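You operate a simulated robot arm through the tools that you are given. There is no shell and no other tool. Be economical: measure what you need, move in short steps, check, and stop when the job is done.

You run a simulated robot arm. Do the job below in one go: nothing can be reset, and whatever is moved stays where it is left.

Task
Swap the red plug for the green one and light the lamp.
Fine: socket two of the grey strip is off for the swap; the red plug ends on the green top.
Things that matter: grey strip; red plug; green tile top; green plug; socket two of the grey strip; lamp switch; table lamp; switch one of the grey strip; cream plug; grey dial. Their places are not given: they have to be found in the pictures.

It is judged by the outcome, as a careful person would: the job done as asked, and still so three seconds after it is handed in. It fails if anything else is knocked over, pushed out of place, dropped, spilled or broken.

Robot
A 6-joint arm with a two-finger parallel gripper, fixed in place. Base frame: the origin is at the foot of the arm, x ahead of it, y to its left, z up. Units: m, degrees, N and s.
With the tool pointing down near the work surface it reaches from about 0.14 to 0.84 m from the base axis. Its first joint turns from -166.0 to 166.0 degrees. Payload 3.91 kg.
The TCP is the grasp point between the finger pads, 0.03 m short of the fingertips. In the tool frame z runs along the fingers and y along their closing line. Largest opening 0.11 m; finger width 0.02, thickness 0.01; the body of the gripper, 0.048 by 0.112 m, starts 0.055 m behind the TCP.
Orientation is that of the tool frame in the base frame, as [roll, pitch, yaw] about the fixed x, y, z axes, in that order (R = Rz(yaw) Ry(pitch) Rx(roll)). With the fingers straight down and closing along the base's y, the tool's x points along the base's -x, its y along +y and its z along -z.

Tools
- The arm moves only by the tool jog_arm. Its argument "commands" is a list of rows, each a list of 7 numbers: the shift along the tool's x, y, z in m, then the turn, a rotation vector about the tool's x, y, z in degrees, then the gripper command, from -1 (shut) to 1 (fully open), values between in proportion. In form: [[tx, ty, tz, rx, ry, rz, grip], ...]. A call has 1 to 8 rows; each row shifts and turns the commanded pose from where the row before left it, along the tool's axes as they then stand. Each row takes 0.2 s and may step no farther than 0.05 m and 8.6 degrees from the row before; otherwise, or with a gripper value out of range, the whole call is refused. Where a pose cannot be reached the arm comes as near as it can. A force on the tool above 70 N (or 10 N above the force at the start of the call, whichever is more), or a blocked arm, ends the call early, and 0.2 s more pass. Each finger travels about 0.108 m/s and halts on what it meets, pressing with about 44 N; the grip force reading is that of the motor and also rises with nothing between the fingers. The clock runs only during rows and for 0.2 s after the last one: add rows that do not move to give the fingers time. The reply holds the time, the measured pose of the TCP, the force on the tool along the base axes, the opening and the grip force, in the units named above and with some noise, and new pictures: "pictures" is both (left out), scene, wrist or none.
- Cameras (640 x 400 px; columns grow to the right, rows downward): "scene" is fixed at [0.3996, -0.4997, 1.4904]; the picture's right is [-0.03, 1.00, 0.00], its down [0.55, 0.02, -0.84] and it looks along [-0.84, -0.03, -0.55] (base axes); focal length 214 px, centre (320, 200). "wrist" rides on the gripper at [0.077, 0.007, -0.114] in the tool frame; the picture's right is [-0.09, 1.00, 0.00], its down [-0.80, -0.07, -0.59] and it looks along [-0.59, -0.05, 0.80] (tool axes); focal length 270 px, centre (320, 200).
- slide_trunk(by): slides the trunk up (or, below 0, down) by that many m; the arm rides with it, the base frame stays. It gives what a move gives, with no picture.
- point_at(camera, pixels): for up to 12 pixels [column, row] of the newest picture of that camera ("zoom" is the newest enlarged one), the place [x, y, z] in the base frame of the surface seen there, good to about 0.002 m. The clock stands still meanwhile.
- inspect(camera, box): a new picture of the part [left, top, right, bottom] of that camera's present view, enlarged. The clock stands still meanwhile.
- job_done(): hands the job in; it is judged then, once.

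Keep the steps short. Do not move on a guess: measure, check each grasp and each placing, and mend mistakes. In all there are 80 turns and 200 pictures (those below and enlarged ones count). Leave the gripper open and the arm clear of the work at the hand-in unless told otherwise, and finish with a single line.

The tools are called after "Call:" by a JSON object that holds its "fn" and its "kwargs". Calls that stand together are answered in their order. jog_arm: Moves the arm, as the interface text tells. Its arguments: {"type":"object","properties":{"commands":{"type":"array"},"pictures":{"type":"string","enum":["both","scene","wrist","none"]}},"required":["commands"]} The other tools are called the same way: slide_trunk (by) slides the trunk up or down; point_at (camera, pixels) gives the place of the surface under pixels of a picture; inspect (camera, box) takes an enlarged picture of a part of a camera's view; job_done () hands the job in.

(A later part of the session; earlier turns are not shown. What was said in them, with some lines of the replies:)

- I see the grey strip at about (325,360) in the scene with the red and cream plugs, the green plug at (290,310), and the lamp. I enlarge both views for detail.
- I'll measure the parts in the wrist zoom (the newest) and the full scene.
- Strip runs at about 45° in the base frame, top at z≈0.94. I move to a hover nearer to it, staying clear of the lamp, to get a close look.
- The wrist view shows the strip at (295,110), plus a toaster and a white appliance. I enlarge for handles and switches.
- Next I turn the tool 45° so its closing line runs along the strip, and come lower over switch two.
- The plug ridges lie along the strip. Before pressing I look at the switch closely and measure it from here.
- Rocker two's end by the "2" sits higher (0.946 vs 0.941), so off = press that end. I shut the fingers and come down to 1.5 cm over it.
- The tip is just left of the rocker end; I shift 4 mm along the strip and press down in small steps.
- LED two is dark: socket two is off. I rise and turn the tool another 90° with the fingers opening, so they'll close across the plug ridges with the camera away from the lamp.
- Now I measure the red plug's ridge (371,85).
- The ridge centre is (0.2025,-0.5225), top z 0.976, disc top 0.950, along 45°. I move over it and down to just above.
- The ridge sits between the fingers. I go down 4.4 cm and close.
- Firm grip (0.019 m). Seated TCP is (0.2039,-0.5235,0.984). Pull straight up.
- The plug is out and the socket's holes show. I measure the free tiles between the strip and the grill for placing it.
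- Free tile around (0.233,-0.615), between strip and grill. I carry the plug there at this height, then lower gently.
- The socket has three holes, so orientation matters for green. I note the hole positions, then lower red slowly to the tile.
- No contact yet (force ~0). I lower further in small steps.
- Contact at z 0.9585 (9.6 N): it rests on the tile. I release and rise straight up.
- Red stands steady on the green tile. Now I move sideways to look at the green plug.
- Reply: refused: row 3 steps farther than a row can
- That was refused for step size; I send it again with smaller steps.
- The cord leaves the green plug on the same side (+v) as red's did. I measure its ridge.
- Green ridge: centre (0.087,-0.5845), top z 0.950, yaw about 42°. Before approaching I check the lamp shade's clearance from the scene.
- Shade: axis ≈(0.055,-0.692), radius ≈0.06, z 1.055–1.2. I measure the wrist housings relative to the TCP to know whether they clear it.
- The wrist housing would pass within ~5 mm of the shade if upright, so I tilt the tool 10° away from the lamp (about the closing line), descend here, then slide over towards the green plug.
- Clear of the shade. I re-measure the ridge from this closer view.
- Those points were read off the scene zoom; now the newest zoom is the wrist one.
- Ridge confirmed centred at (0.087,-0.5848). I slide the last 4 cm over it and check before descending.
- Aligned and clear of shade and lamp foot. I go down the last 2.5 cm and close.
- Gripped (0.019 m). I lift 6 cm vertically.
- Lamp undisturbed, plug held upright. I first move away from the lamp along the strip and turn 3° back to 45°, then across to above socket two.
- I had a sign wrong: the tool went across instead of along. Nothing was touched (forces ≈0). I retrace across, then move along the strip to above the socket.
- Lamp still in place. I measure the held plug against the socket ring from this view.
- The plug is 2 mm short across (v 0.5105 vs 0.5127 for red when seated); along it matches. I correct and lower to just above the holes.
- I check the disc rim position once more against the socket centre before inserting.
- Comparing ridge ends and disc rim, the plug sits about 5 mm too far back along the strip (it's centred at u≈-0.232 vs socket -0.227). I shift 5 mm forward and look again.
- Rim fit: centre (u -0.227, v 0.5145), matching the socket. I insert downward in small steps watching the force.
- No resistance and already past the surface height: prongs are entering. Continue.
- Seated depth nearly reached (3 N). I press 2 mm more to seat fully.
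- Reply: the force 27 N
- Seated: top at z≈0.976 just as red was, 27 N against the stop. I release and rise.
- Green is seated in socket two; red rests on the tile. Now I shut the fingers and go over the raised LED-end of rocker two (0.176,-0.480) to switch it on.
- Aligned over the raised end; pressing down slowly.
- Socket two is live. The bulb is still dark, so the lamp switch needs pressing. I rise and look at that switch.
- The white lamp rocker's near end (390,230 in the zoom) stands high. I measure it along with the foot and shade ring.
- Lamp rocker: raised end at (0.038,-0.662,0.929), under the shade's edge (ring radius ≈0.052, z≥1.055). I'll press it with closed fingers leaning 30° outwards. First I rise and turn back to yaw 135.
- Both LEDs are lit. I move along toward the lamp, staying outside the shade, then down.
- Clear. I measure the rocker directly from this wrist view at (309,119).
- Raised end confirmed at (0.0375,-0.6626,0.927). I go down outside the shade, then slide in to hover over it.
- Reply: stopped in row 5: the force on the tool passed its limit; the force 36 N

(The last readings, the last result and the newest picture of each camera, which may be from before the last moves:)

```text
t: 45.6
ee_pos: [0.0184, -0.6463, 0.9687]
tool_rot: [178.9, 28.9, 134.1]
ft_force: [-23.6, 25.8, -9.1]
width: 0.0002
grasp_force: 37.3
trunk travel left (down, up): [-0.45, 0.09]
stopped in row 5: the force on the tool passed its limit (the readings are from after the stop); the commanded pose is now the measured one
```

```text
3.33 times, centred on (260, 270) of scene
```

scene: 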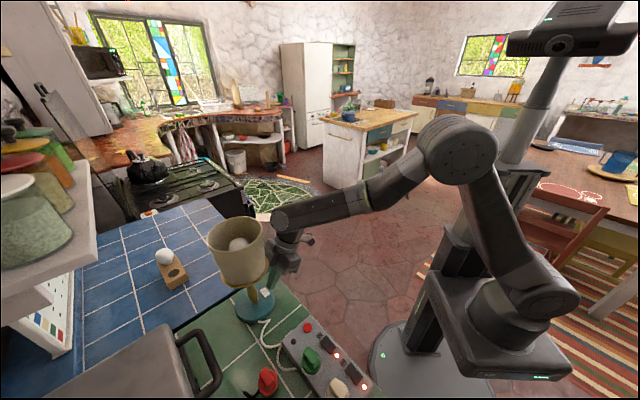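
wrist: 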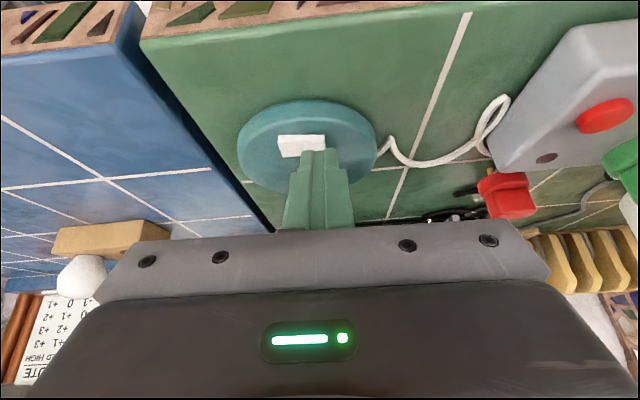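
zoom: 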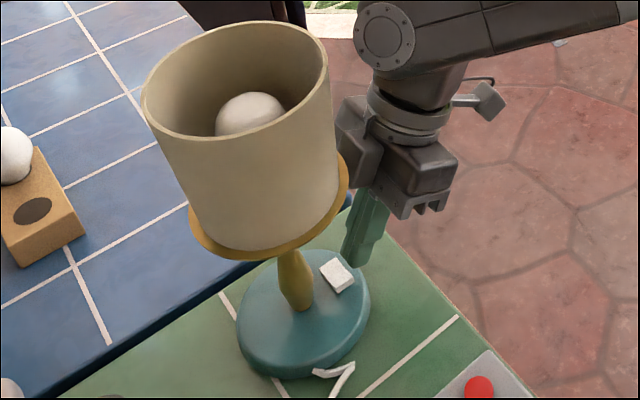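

The gripper's back box has met the shade (force 35 N). I back off outwards at once and check the lamp.

Call:
{"fn": "jog_arm", "kwargs": {"commands": [[0.0087, 0, -0.005, 0, 0, 0, -1], [0.0173, 0, -0.01, 0, 0, 0, -1], [0.026, 0, -0.015, 0, 0, 0, -1], [0, 0, 0, 0, 0, 0, -1]]}}

Call:
{"fn": "inspect", "kwargs": {"camera": "scene", "box": [200, 210, 320, 330]}}

Call:
{"fn": "inspect", "kwargs": {"camera": "wrist", "box": [235, 80, 395, 210]}}

```text
t: 46.6
ee_pos: [-0.0183, -0.6071, 0.9706]
tool_rot: [179.2, 29.1, 134.4]
ft_force: [0.3, -0.1, -0.2]
width: 0.0
grasp_force: 37.5
trunk travel left (down, up): [-0.45, 0.09]
```

scene: 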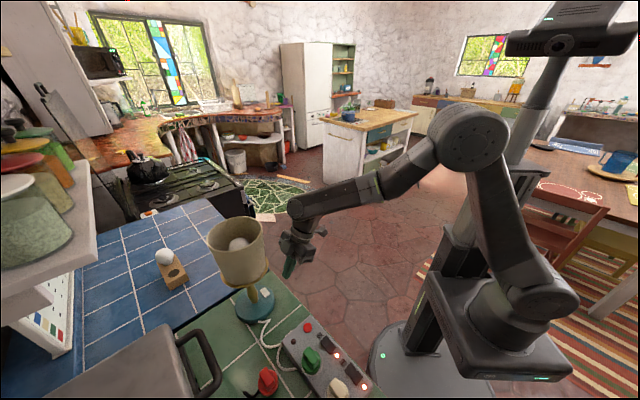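
wrist: 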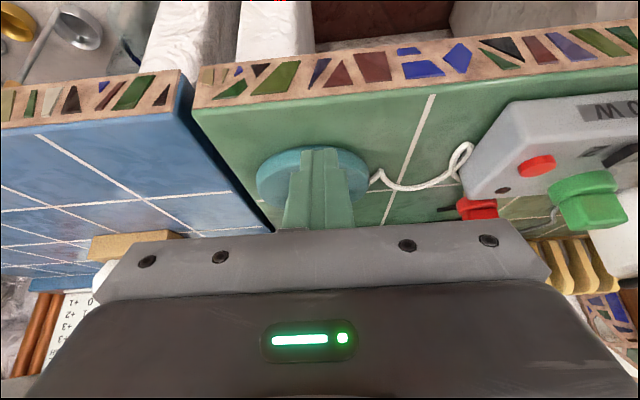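

```text
3.33 times, centred on (260, 270) of scene
```

zoom: 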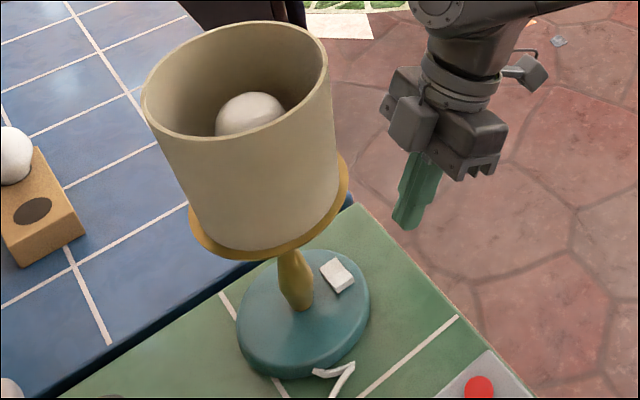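

```text
3.08 times, centred on (315, 145) of wrist
```

zoom: 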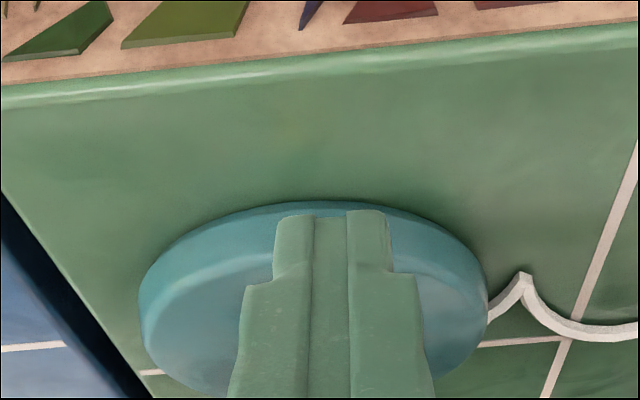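

The lamp hasn't shifted (rocker still at the same pixel). I measure the gripper's back box to plan a steeper lean.

Call:
{"fn": "inspect", "kwargs": {"camera": "scene", "box": [260, 190, 340, 290]}}

```text
4.00 times, centred on (300, 240) of scene
```

zoom: 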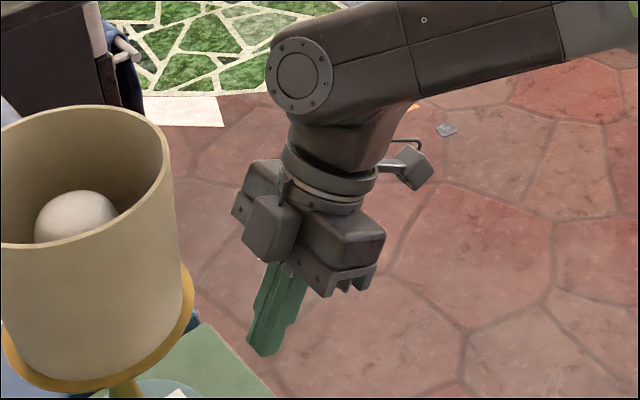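

Call:
{"fn": "point_at", "kwargs": {"camera": "zoom", "pixels": [[248, 205], [246, 240], [278, 258], [283, 212], [265, 200], [290, 240], [240, 215], [250, 170], [330, 290], [385, 235], [290, 150], [270, 75]]}}

```text
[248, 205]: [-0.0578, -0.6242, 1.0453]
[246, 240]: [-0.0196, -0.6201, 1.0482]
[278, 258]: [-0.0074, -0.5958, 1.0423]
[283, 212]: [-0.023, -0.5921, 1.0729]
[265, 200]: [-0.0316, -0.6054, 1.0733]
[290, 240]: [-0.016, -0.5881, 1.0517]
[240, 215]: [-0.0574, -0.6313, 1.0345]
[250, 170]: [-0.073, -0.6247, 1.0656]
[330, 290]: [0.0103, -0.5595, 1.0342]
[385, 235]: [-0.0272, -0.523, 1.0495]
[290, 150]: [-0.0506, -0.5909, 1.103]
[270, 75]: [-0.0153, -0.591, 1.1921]
```

The back box reaches 46 mm from the finger line, so 30° isn't enough; at 45° it stays below/outside the ring with >2 cm spare. I tilt 16° more out here, then slide part way in.

Call:
{"fn": "jog_arm", "kwargs": {"commands": [[0, 0, 0, 0, -8, 0, -1], [0, 0, 0, 0, -8, 0, -1], [0, 0, 0, 0, 0, 0, -1], [-0.0145, 0, 0.0145, 0, 0, 0, -1], [-0.0145, 0, 0.0145, 0, 0, 0, -1], [0, 0, 0, 0, 0, 0, -1]]}}

Call:
{"fn": "inspect", "kwargs": {"camera": "scene", "box": [200, 210, 320, 330]}}

Call:
{"fn": "inspect", "kwargs": {"camera": "wrist", "box": [235, 80, 395, 210]}}

```text
t: 48.0
ee_pos: [0.0087, -0.6377, 0.9705]
tool_rot: [179.0, 45.1, 134.1]
ft_force: [-0.2, 0.1, -0.7]
width: 0.0
grasp_force: 37.7
trunk travel left (down, up): [-0.45, 0.09]
```

scene: 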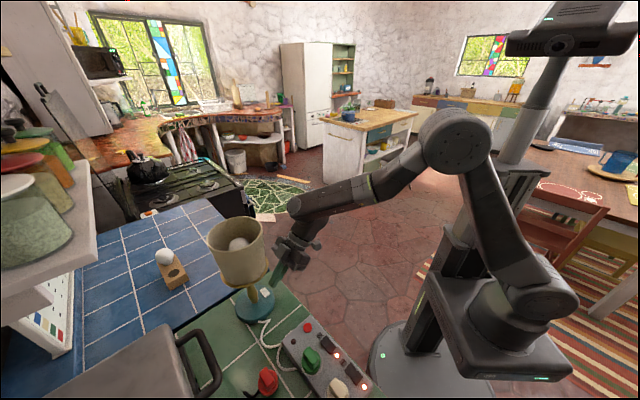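
wrist: 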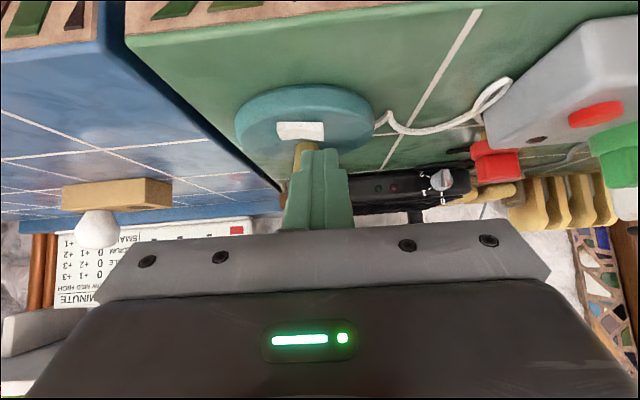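

```text
3.33 times, centred on (260, 270) of scene
```

zoom: 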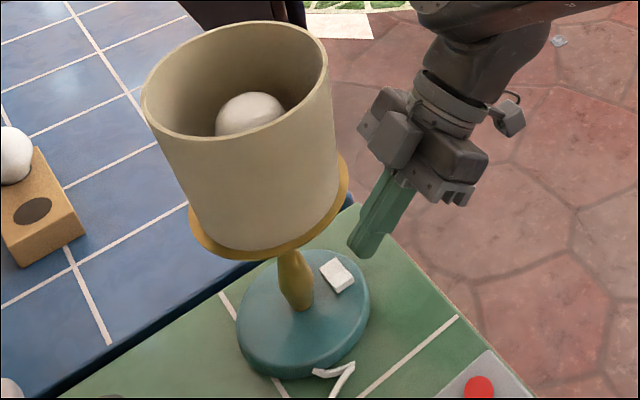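

```text
3.08 times, centred on (315, 145) of wrist
```

zoom: 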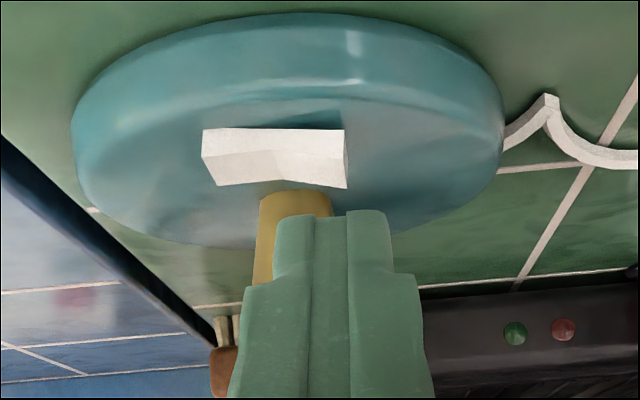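

Plenty of room. I slide in the last 2.4 cm over the rocker's raised end.

Call:
{"fn": "jog_arm", "kwargs": {"commands": [[-0.0085, 0.001, 0.0085, 0, 0, 0, -1], [-0.0085, 0.001, 0.0085, 0, 0, 0, -1], [0, 0, 0, 0, 0, 0, -1]]}}

Call:
{"fn": "inspect", "kwargs": {"camera": "scene", "box": [200, 210, 320, 330]}}

Call:
{"fn": "inspect", "kwargs": {"camera": "wrist", "box": [235, 80, 395, 210]}}

```text
t: 48.8
ee_pos: [0.0282, -0.6523, 0.9705]
tool_rot: [179.0, 45.1, 133.9]
ft_force: [0.0, 0.4, 0.0]
width: 0.0001
grasp_force: 37.9
trunk travel left (down, up): [-0.45, 0.09]
```

scene: 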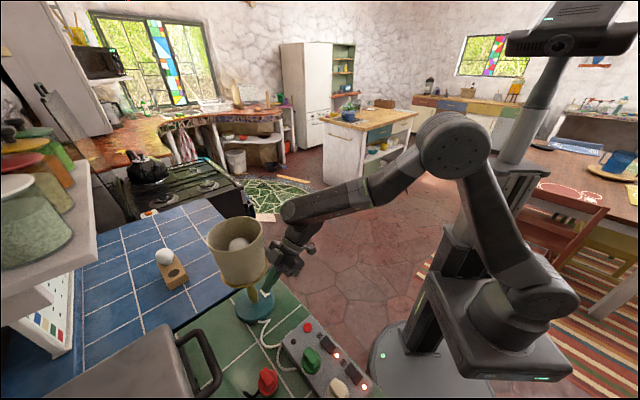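
wrist: 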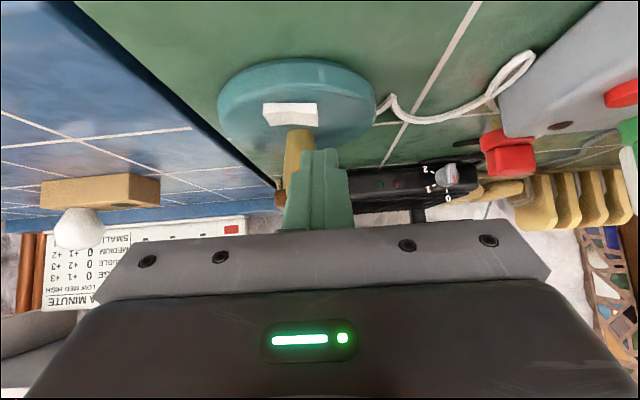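

```text
3.33 times, centred on (260, 270) of scene
```

zoom: 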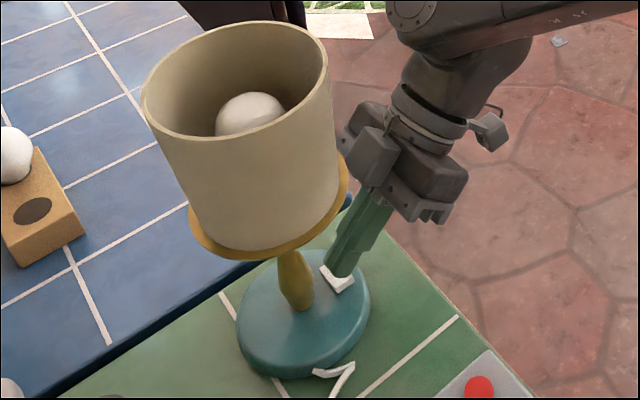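

```text
3.08 times, centred on (315, 145) of wrist
```

zoom: 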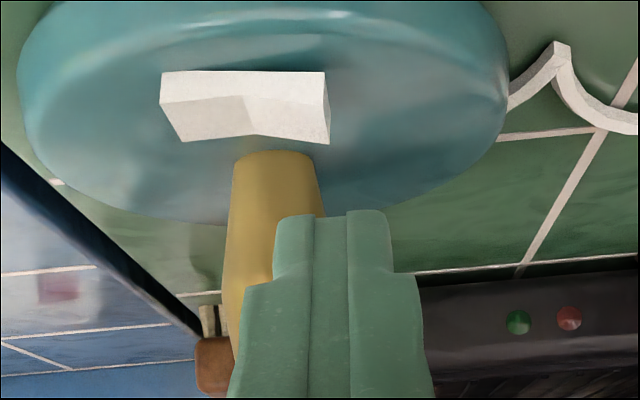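

The tip is over the rocker end; I shift 4 mm toward the rocker middle and lower until just above contact, then press in 2 mm steps.

Call:
{"fn": "jog_arm", "kwargs": {"commands": [[0, -0.004, 0, 0, 0, 0, -1], [0.0071, 0, 0.0071, 0, 0, 0, -1], [0.0028, 0, 0.0028, 0, 0, 0, -1], [0.0014, 0, 0.0014, 0, 0, 0, -1], [0, 0, 0, 0, 0, 0, -1]]}}

Call:
{"fn": "inspect", "kwargs": {"camera": "scene", "box": [200, 210, 320, 330]}}

Call:
{"fn": "inspect", "kwargs": {"camera": "wrist", "box": [235, 80, 395, 210]}}

```text
t: 50.0
ee_pos: [0.0259, -0.6547, 0.9558]
tool_rot: [178.9, 45.1, 134.1]
ft_force: [0.1, -0.2, 1.4]
width: 0.0
grasp_force: 38.3
trunk travel left (down, up): [-0.45, 0.09]
```

scene: 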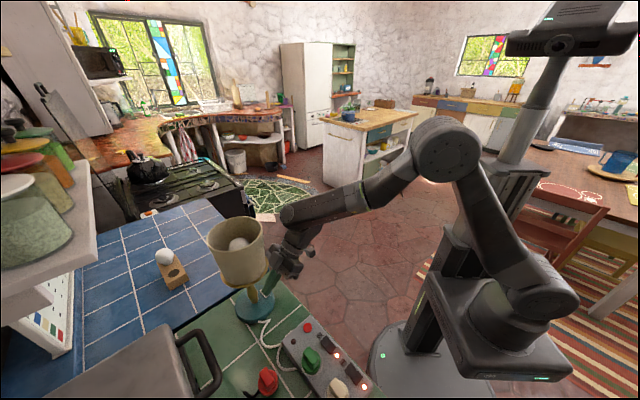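
wrist: 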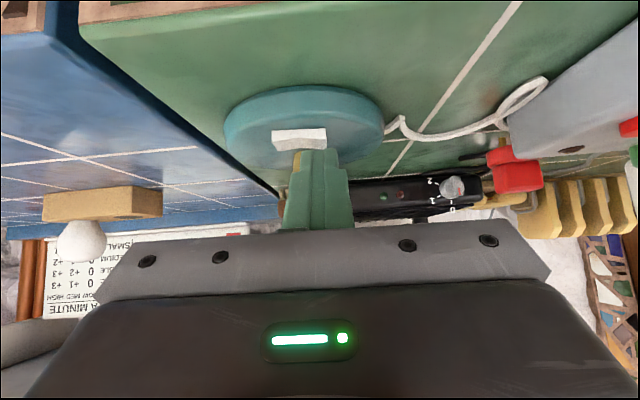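

```text
3.33 times, centred on (260, 270) of scene
```

zoom: 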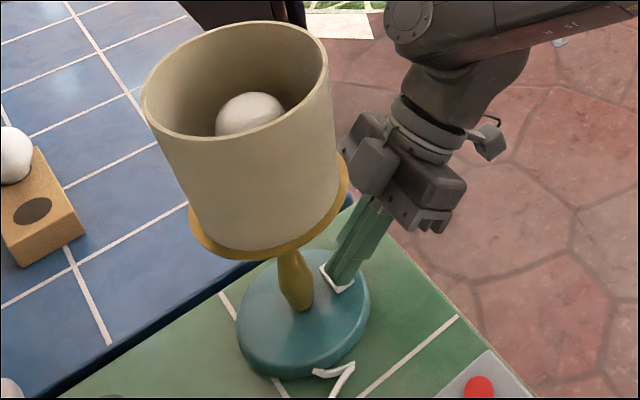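

```text
3.08 times, centred on (315, 145) of wrist
```

zoom: 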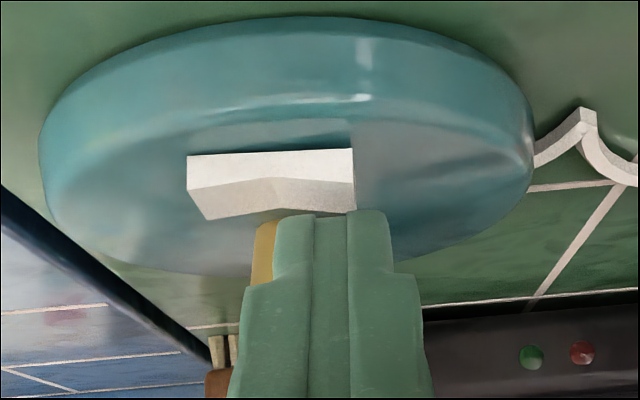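

Call:
{"fn": "point_at", "kwargs": {"camera": "zoom", "pixels": [[295, 220], [330, 222], [370, 216], [345, 170], [345, 205], [200, 175]]}}

```text
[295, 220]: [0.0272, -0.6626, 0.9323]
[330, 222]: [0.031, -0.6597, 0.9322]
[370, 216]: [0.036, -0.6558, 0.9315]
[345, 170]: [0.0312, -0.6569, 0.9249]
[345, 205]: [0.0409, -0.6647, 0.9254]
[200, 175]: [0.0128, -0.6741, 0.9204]
```

The tip's contact edge is at (0.0315,-0.6595,0.931), 4 mm above and near the rocker's outer border. I shift 5 mm inward and press down in small steps.

Call:
{"fn": "jog_arm", "kwargs": {"commands": [[-0.0035, 0, 0.0035, 0, 0, 0, -1], [0.0021, 0, 0.0021, 0, 0, 0, -1], [0.0014, 0, 0.0014, 0, 0, 0, -1], [0.0014, 0, 0.0014, 0, 0, 0, -1], [0.0011, 0, 0.0011, 0, 0, 0, -1], [0, 0, 0, 0, 0, 0, -1]]}}

Call:
{"fn": "inspect", "kwargs": {"camera": "scene", "box": [200, 210, 320, 330]}}

Call:
{"fn": "inspect", "kwargs": {"camera": "wrist", "box": [235, 80, 395, 210]}}

```text
t: 51.4
ee_pos: [0.0293, -0.6575, 0.9532]
tool_rot: [179.8, 45.7, 134.5]
ft_force: [0.8, -4.8, 47.7]
width: 0.0
grasp_force: 37.9
trunk travel left (down, up): [-0.45, 0.09]
```

scene: 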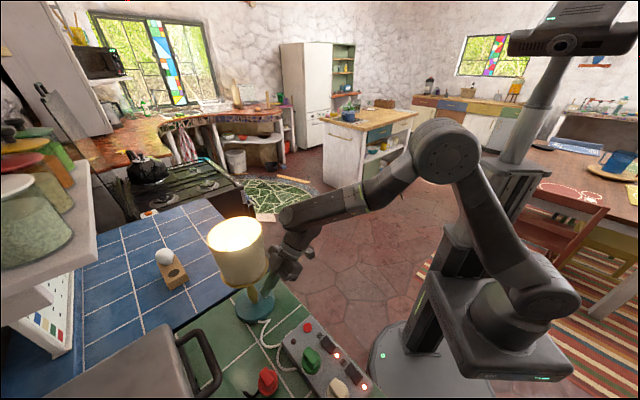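
wrist: 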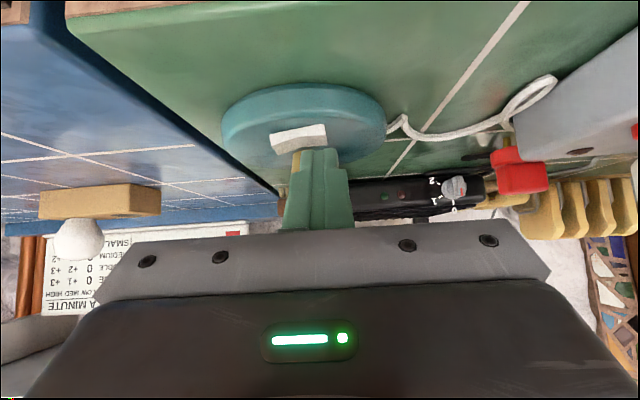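

```text
3.33 times, centred on (260, 270) of scene
```

zoom: 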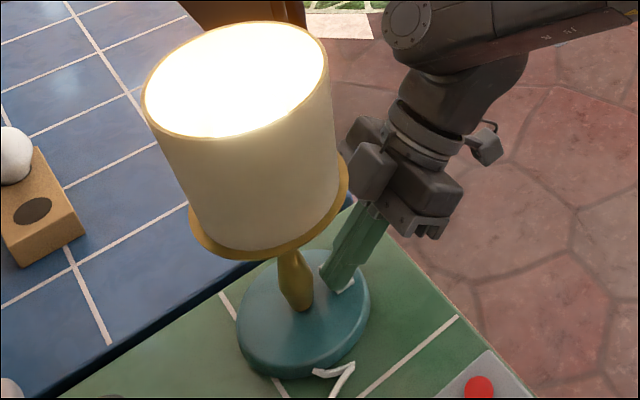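

```text
3.08 times, centred on (315, 145) of wrist
```

zoom: 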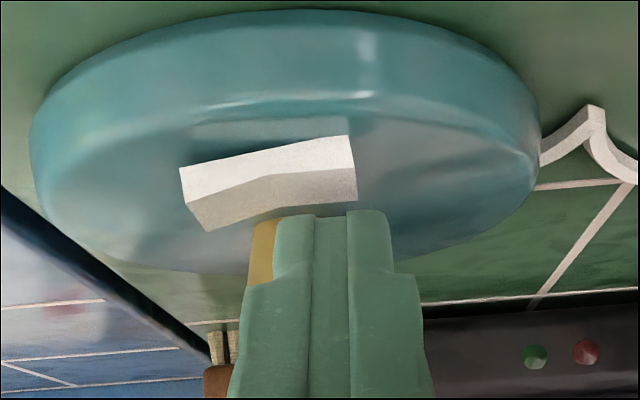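

The lamp is lit. I lift 1 cm, back out away from the lamp, then rise and open the fingers.

Call:
{"fn": "jog_arm", "kwargs": {"commands": [[-0.0036, 0, -0.0036, 0, 0, 0, -1], [-0.0036, 0, -0.0036, 0, 0, 0, -1], [0.02, 0, -0.02, 0, 0, 0, -1], [0.025, 0, -0.025, 0, 0, 0, -1], [0.025, 0, -0.025, 0, 0, 0, -1], [-0.03, 0, -0.03, 0, 0, 0, 0], [-0.03, 0, -0.03, 0, 0, 0, 1], [-0.03, 0, -0.03, 0, 0, 0, 1]]}}

```text
t: 53.2
ee_pos: [-0.0405, -0.5882, 1.0846]
tool_rot: [179.0, 45.1, 133.9]
ft_force: [-0.5, 0.7, 0.2]
width: 0.1098
grasp_force: 0.0
trunk travel left (down, up): [-0.45, 0.09]
```

scene: 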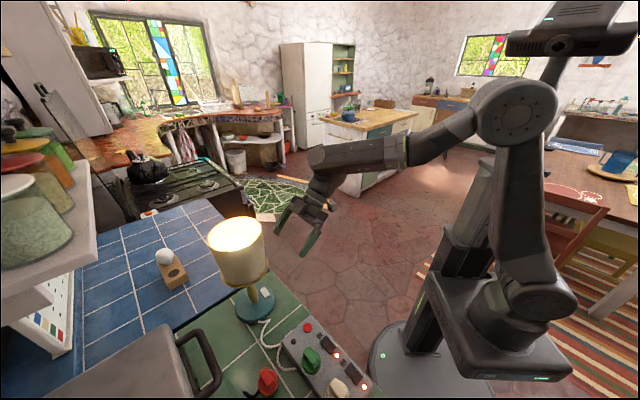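
wrist: 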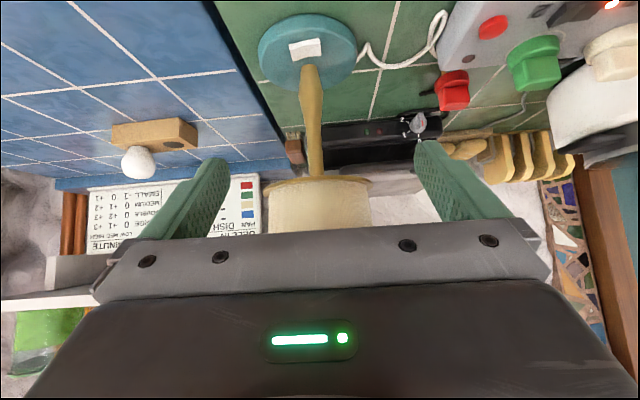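

Arm is clear and open. One last check of strip, plugs and lamp.

Call:
{"fn": "inspect", "kwargs": {"camera": "scene", "box": [200, 210, 400, 400]}}

Call:
{"fn": "point_at", "kwargs": {"camera": "scene", "pixels": [[312, 355], [268, 377], [265, 291], [336, 388]]}}

```text
2.11 times, centred on (300, 305) of scene
```

zoom: 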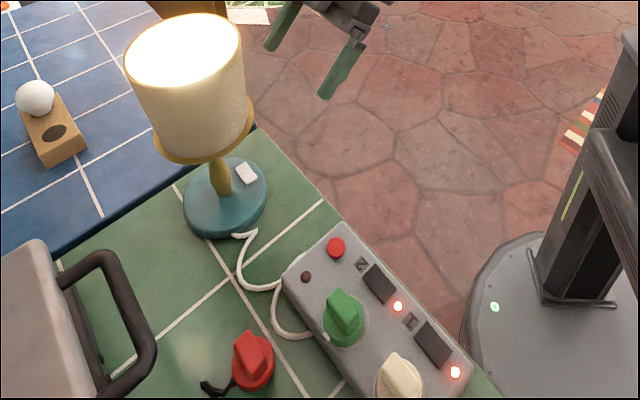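

```text
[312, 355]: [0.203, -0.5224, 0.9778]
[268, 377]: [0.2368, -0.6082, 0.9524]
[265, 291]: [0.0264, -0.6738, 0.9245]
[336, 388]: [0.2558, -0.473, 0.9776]
```

Everything is as asked: green is seated in socket two, red is on the green tile, both LEDs are on and the lamp is lit. I hand it in.

Call:
{"fn": "job_done", "kwargs": {}}

```text
The job is handed in.
```

The green plug is in socket two, which was off during the swap; the red plug stands on the green top and the lamp is lit, though the gripper briefly bumped the lampshade (about 35 N) without visibly moving the lamp.
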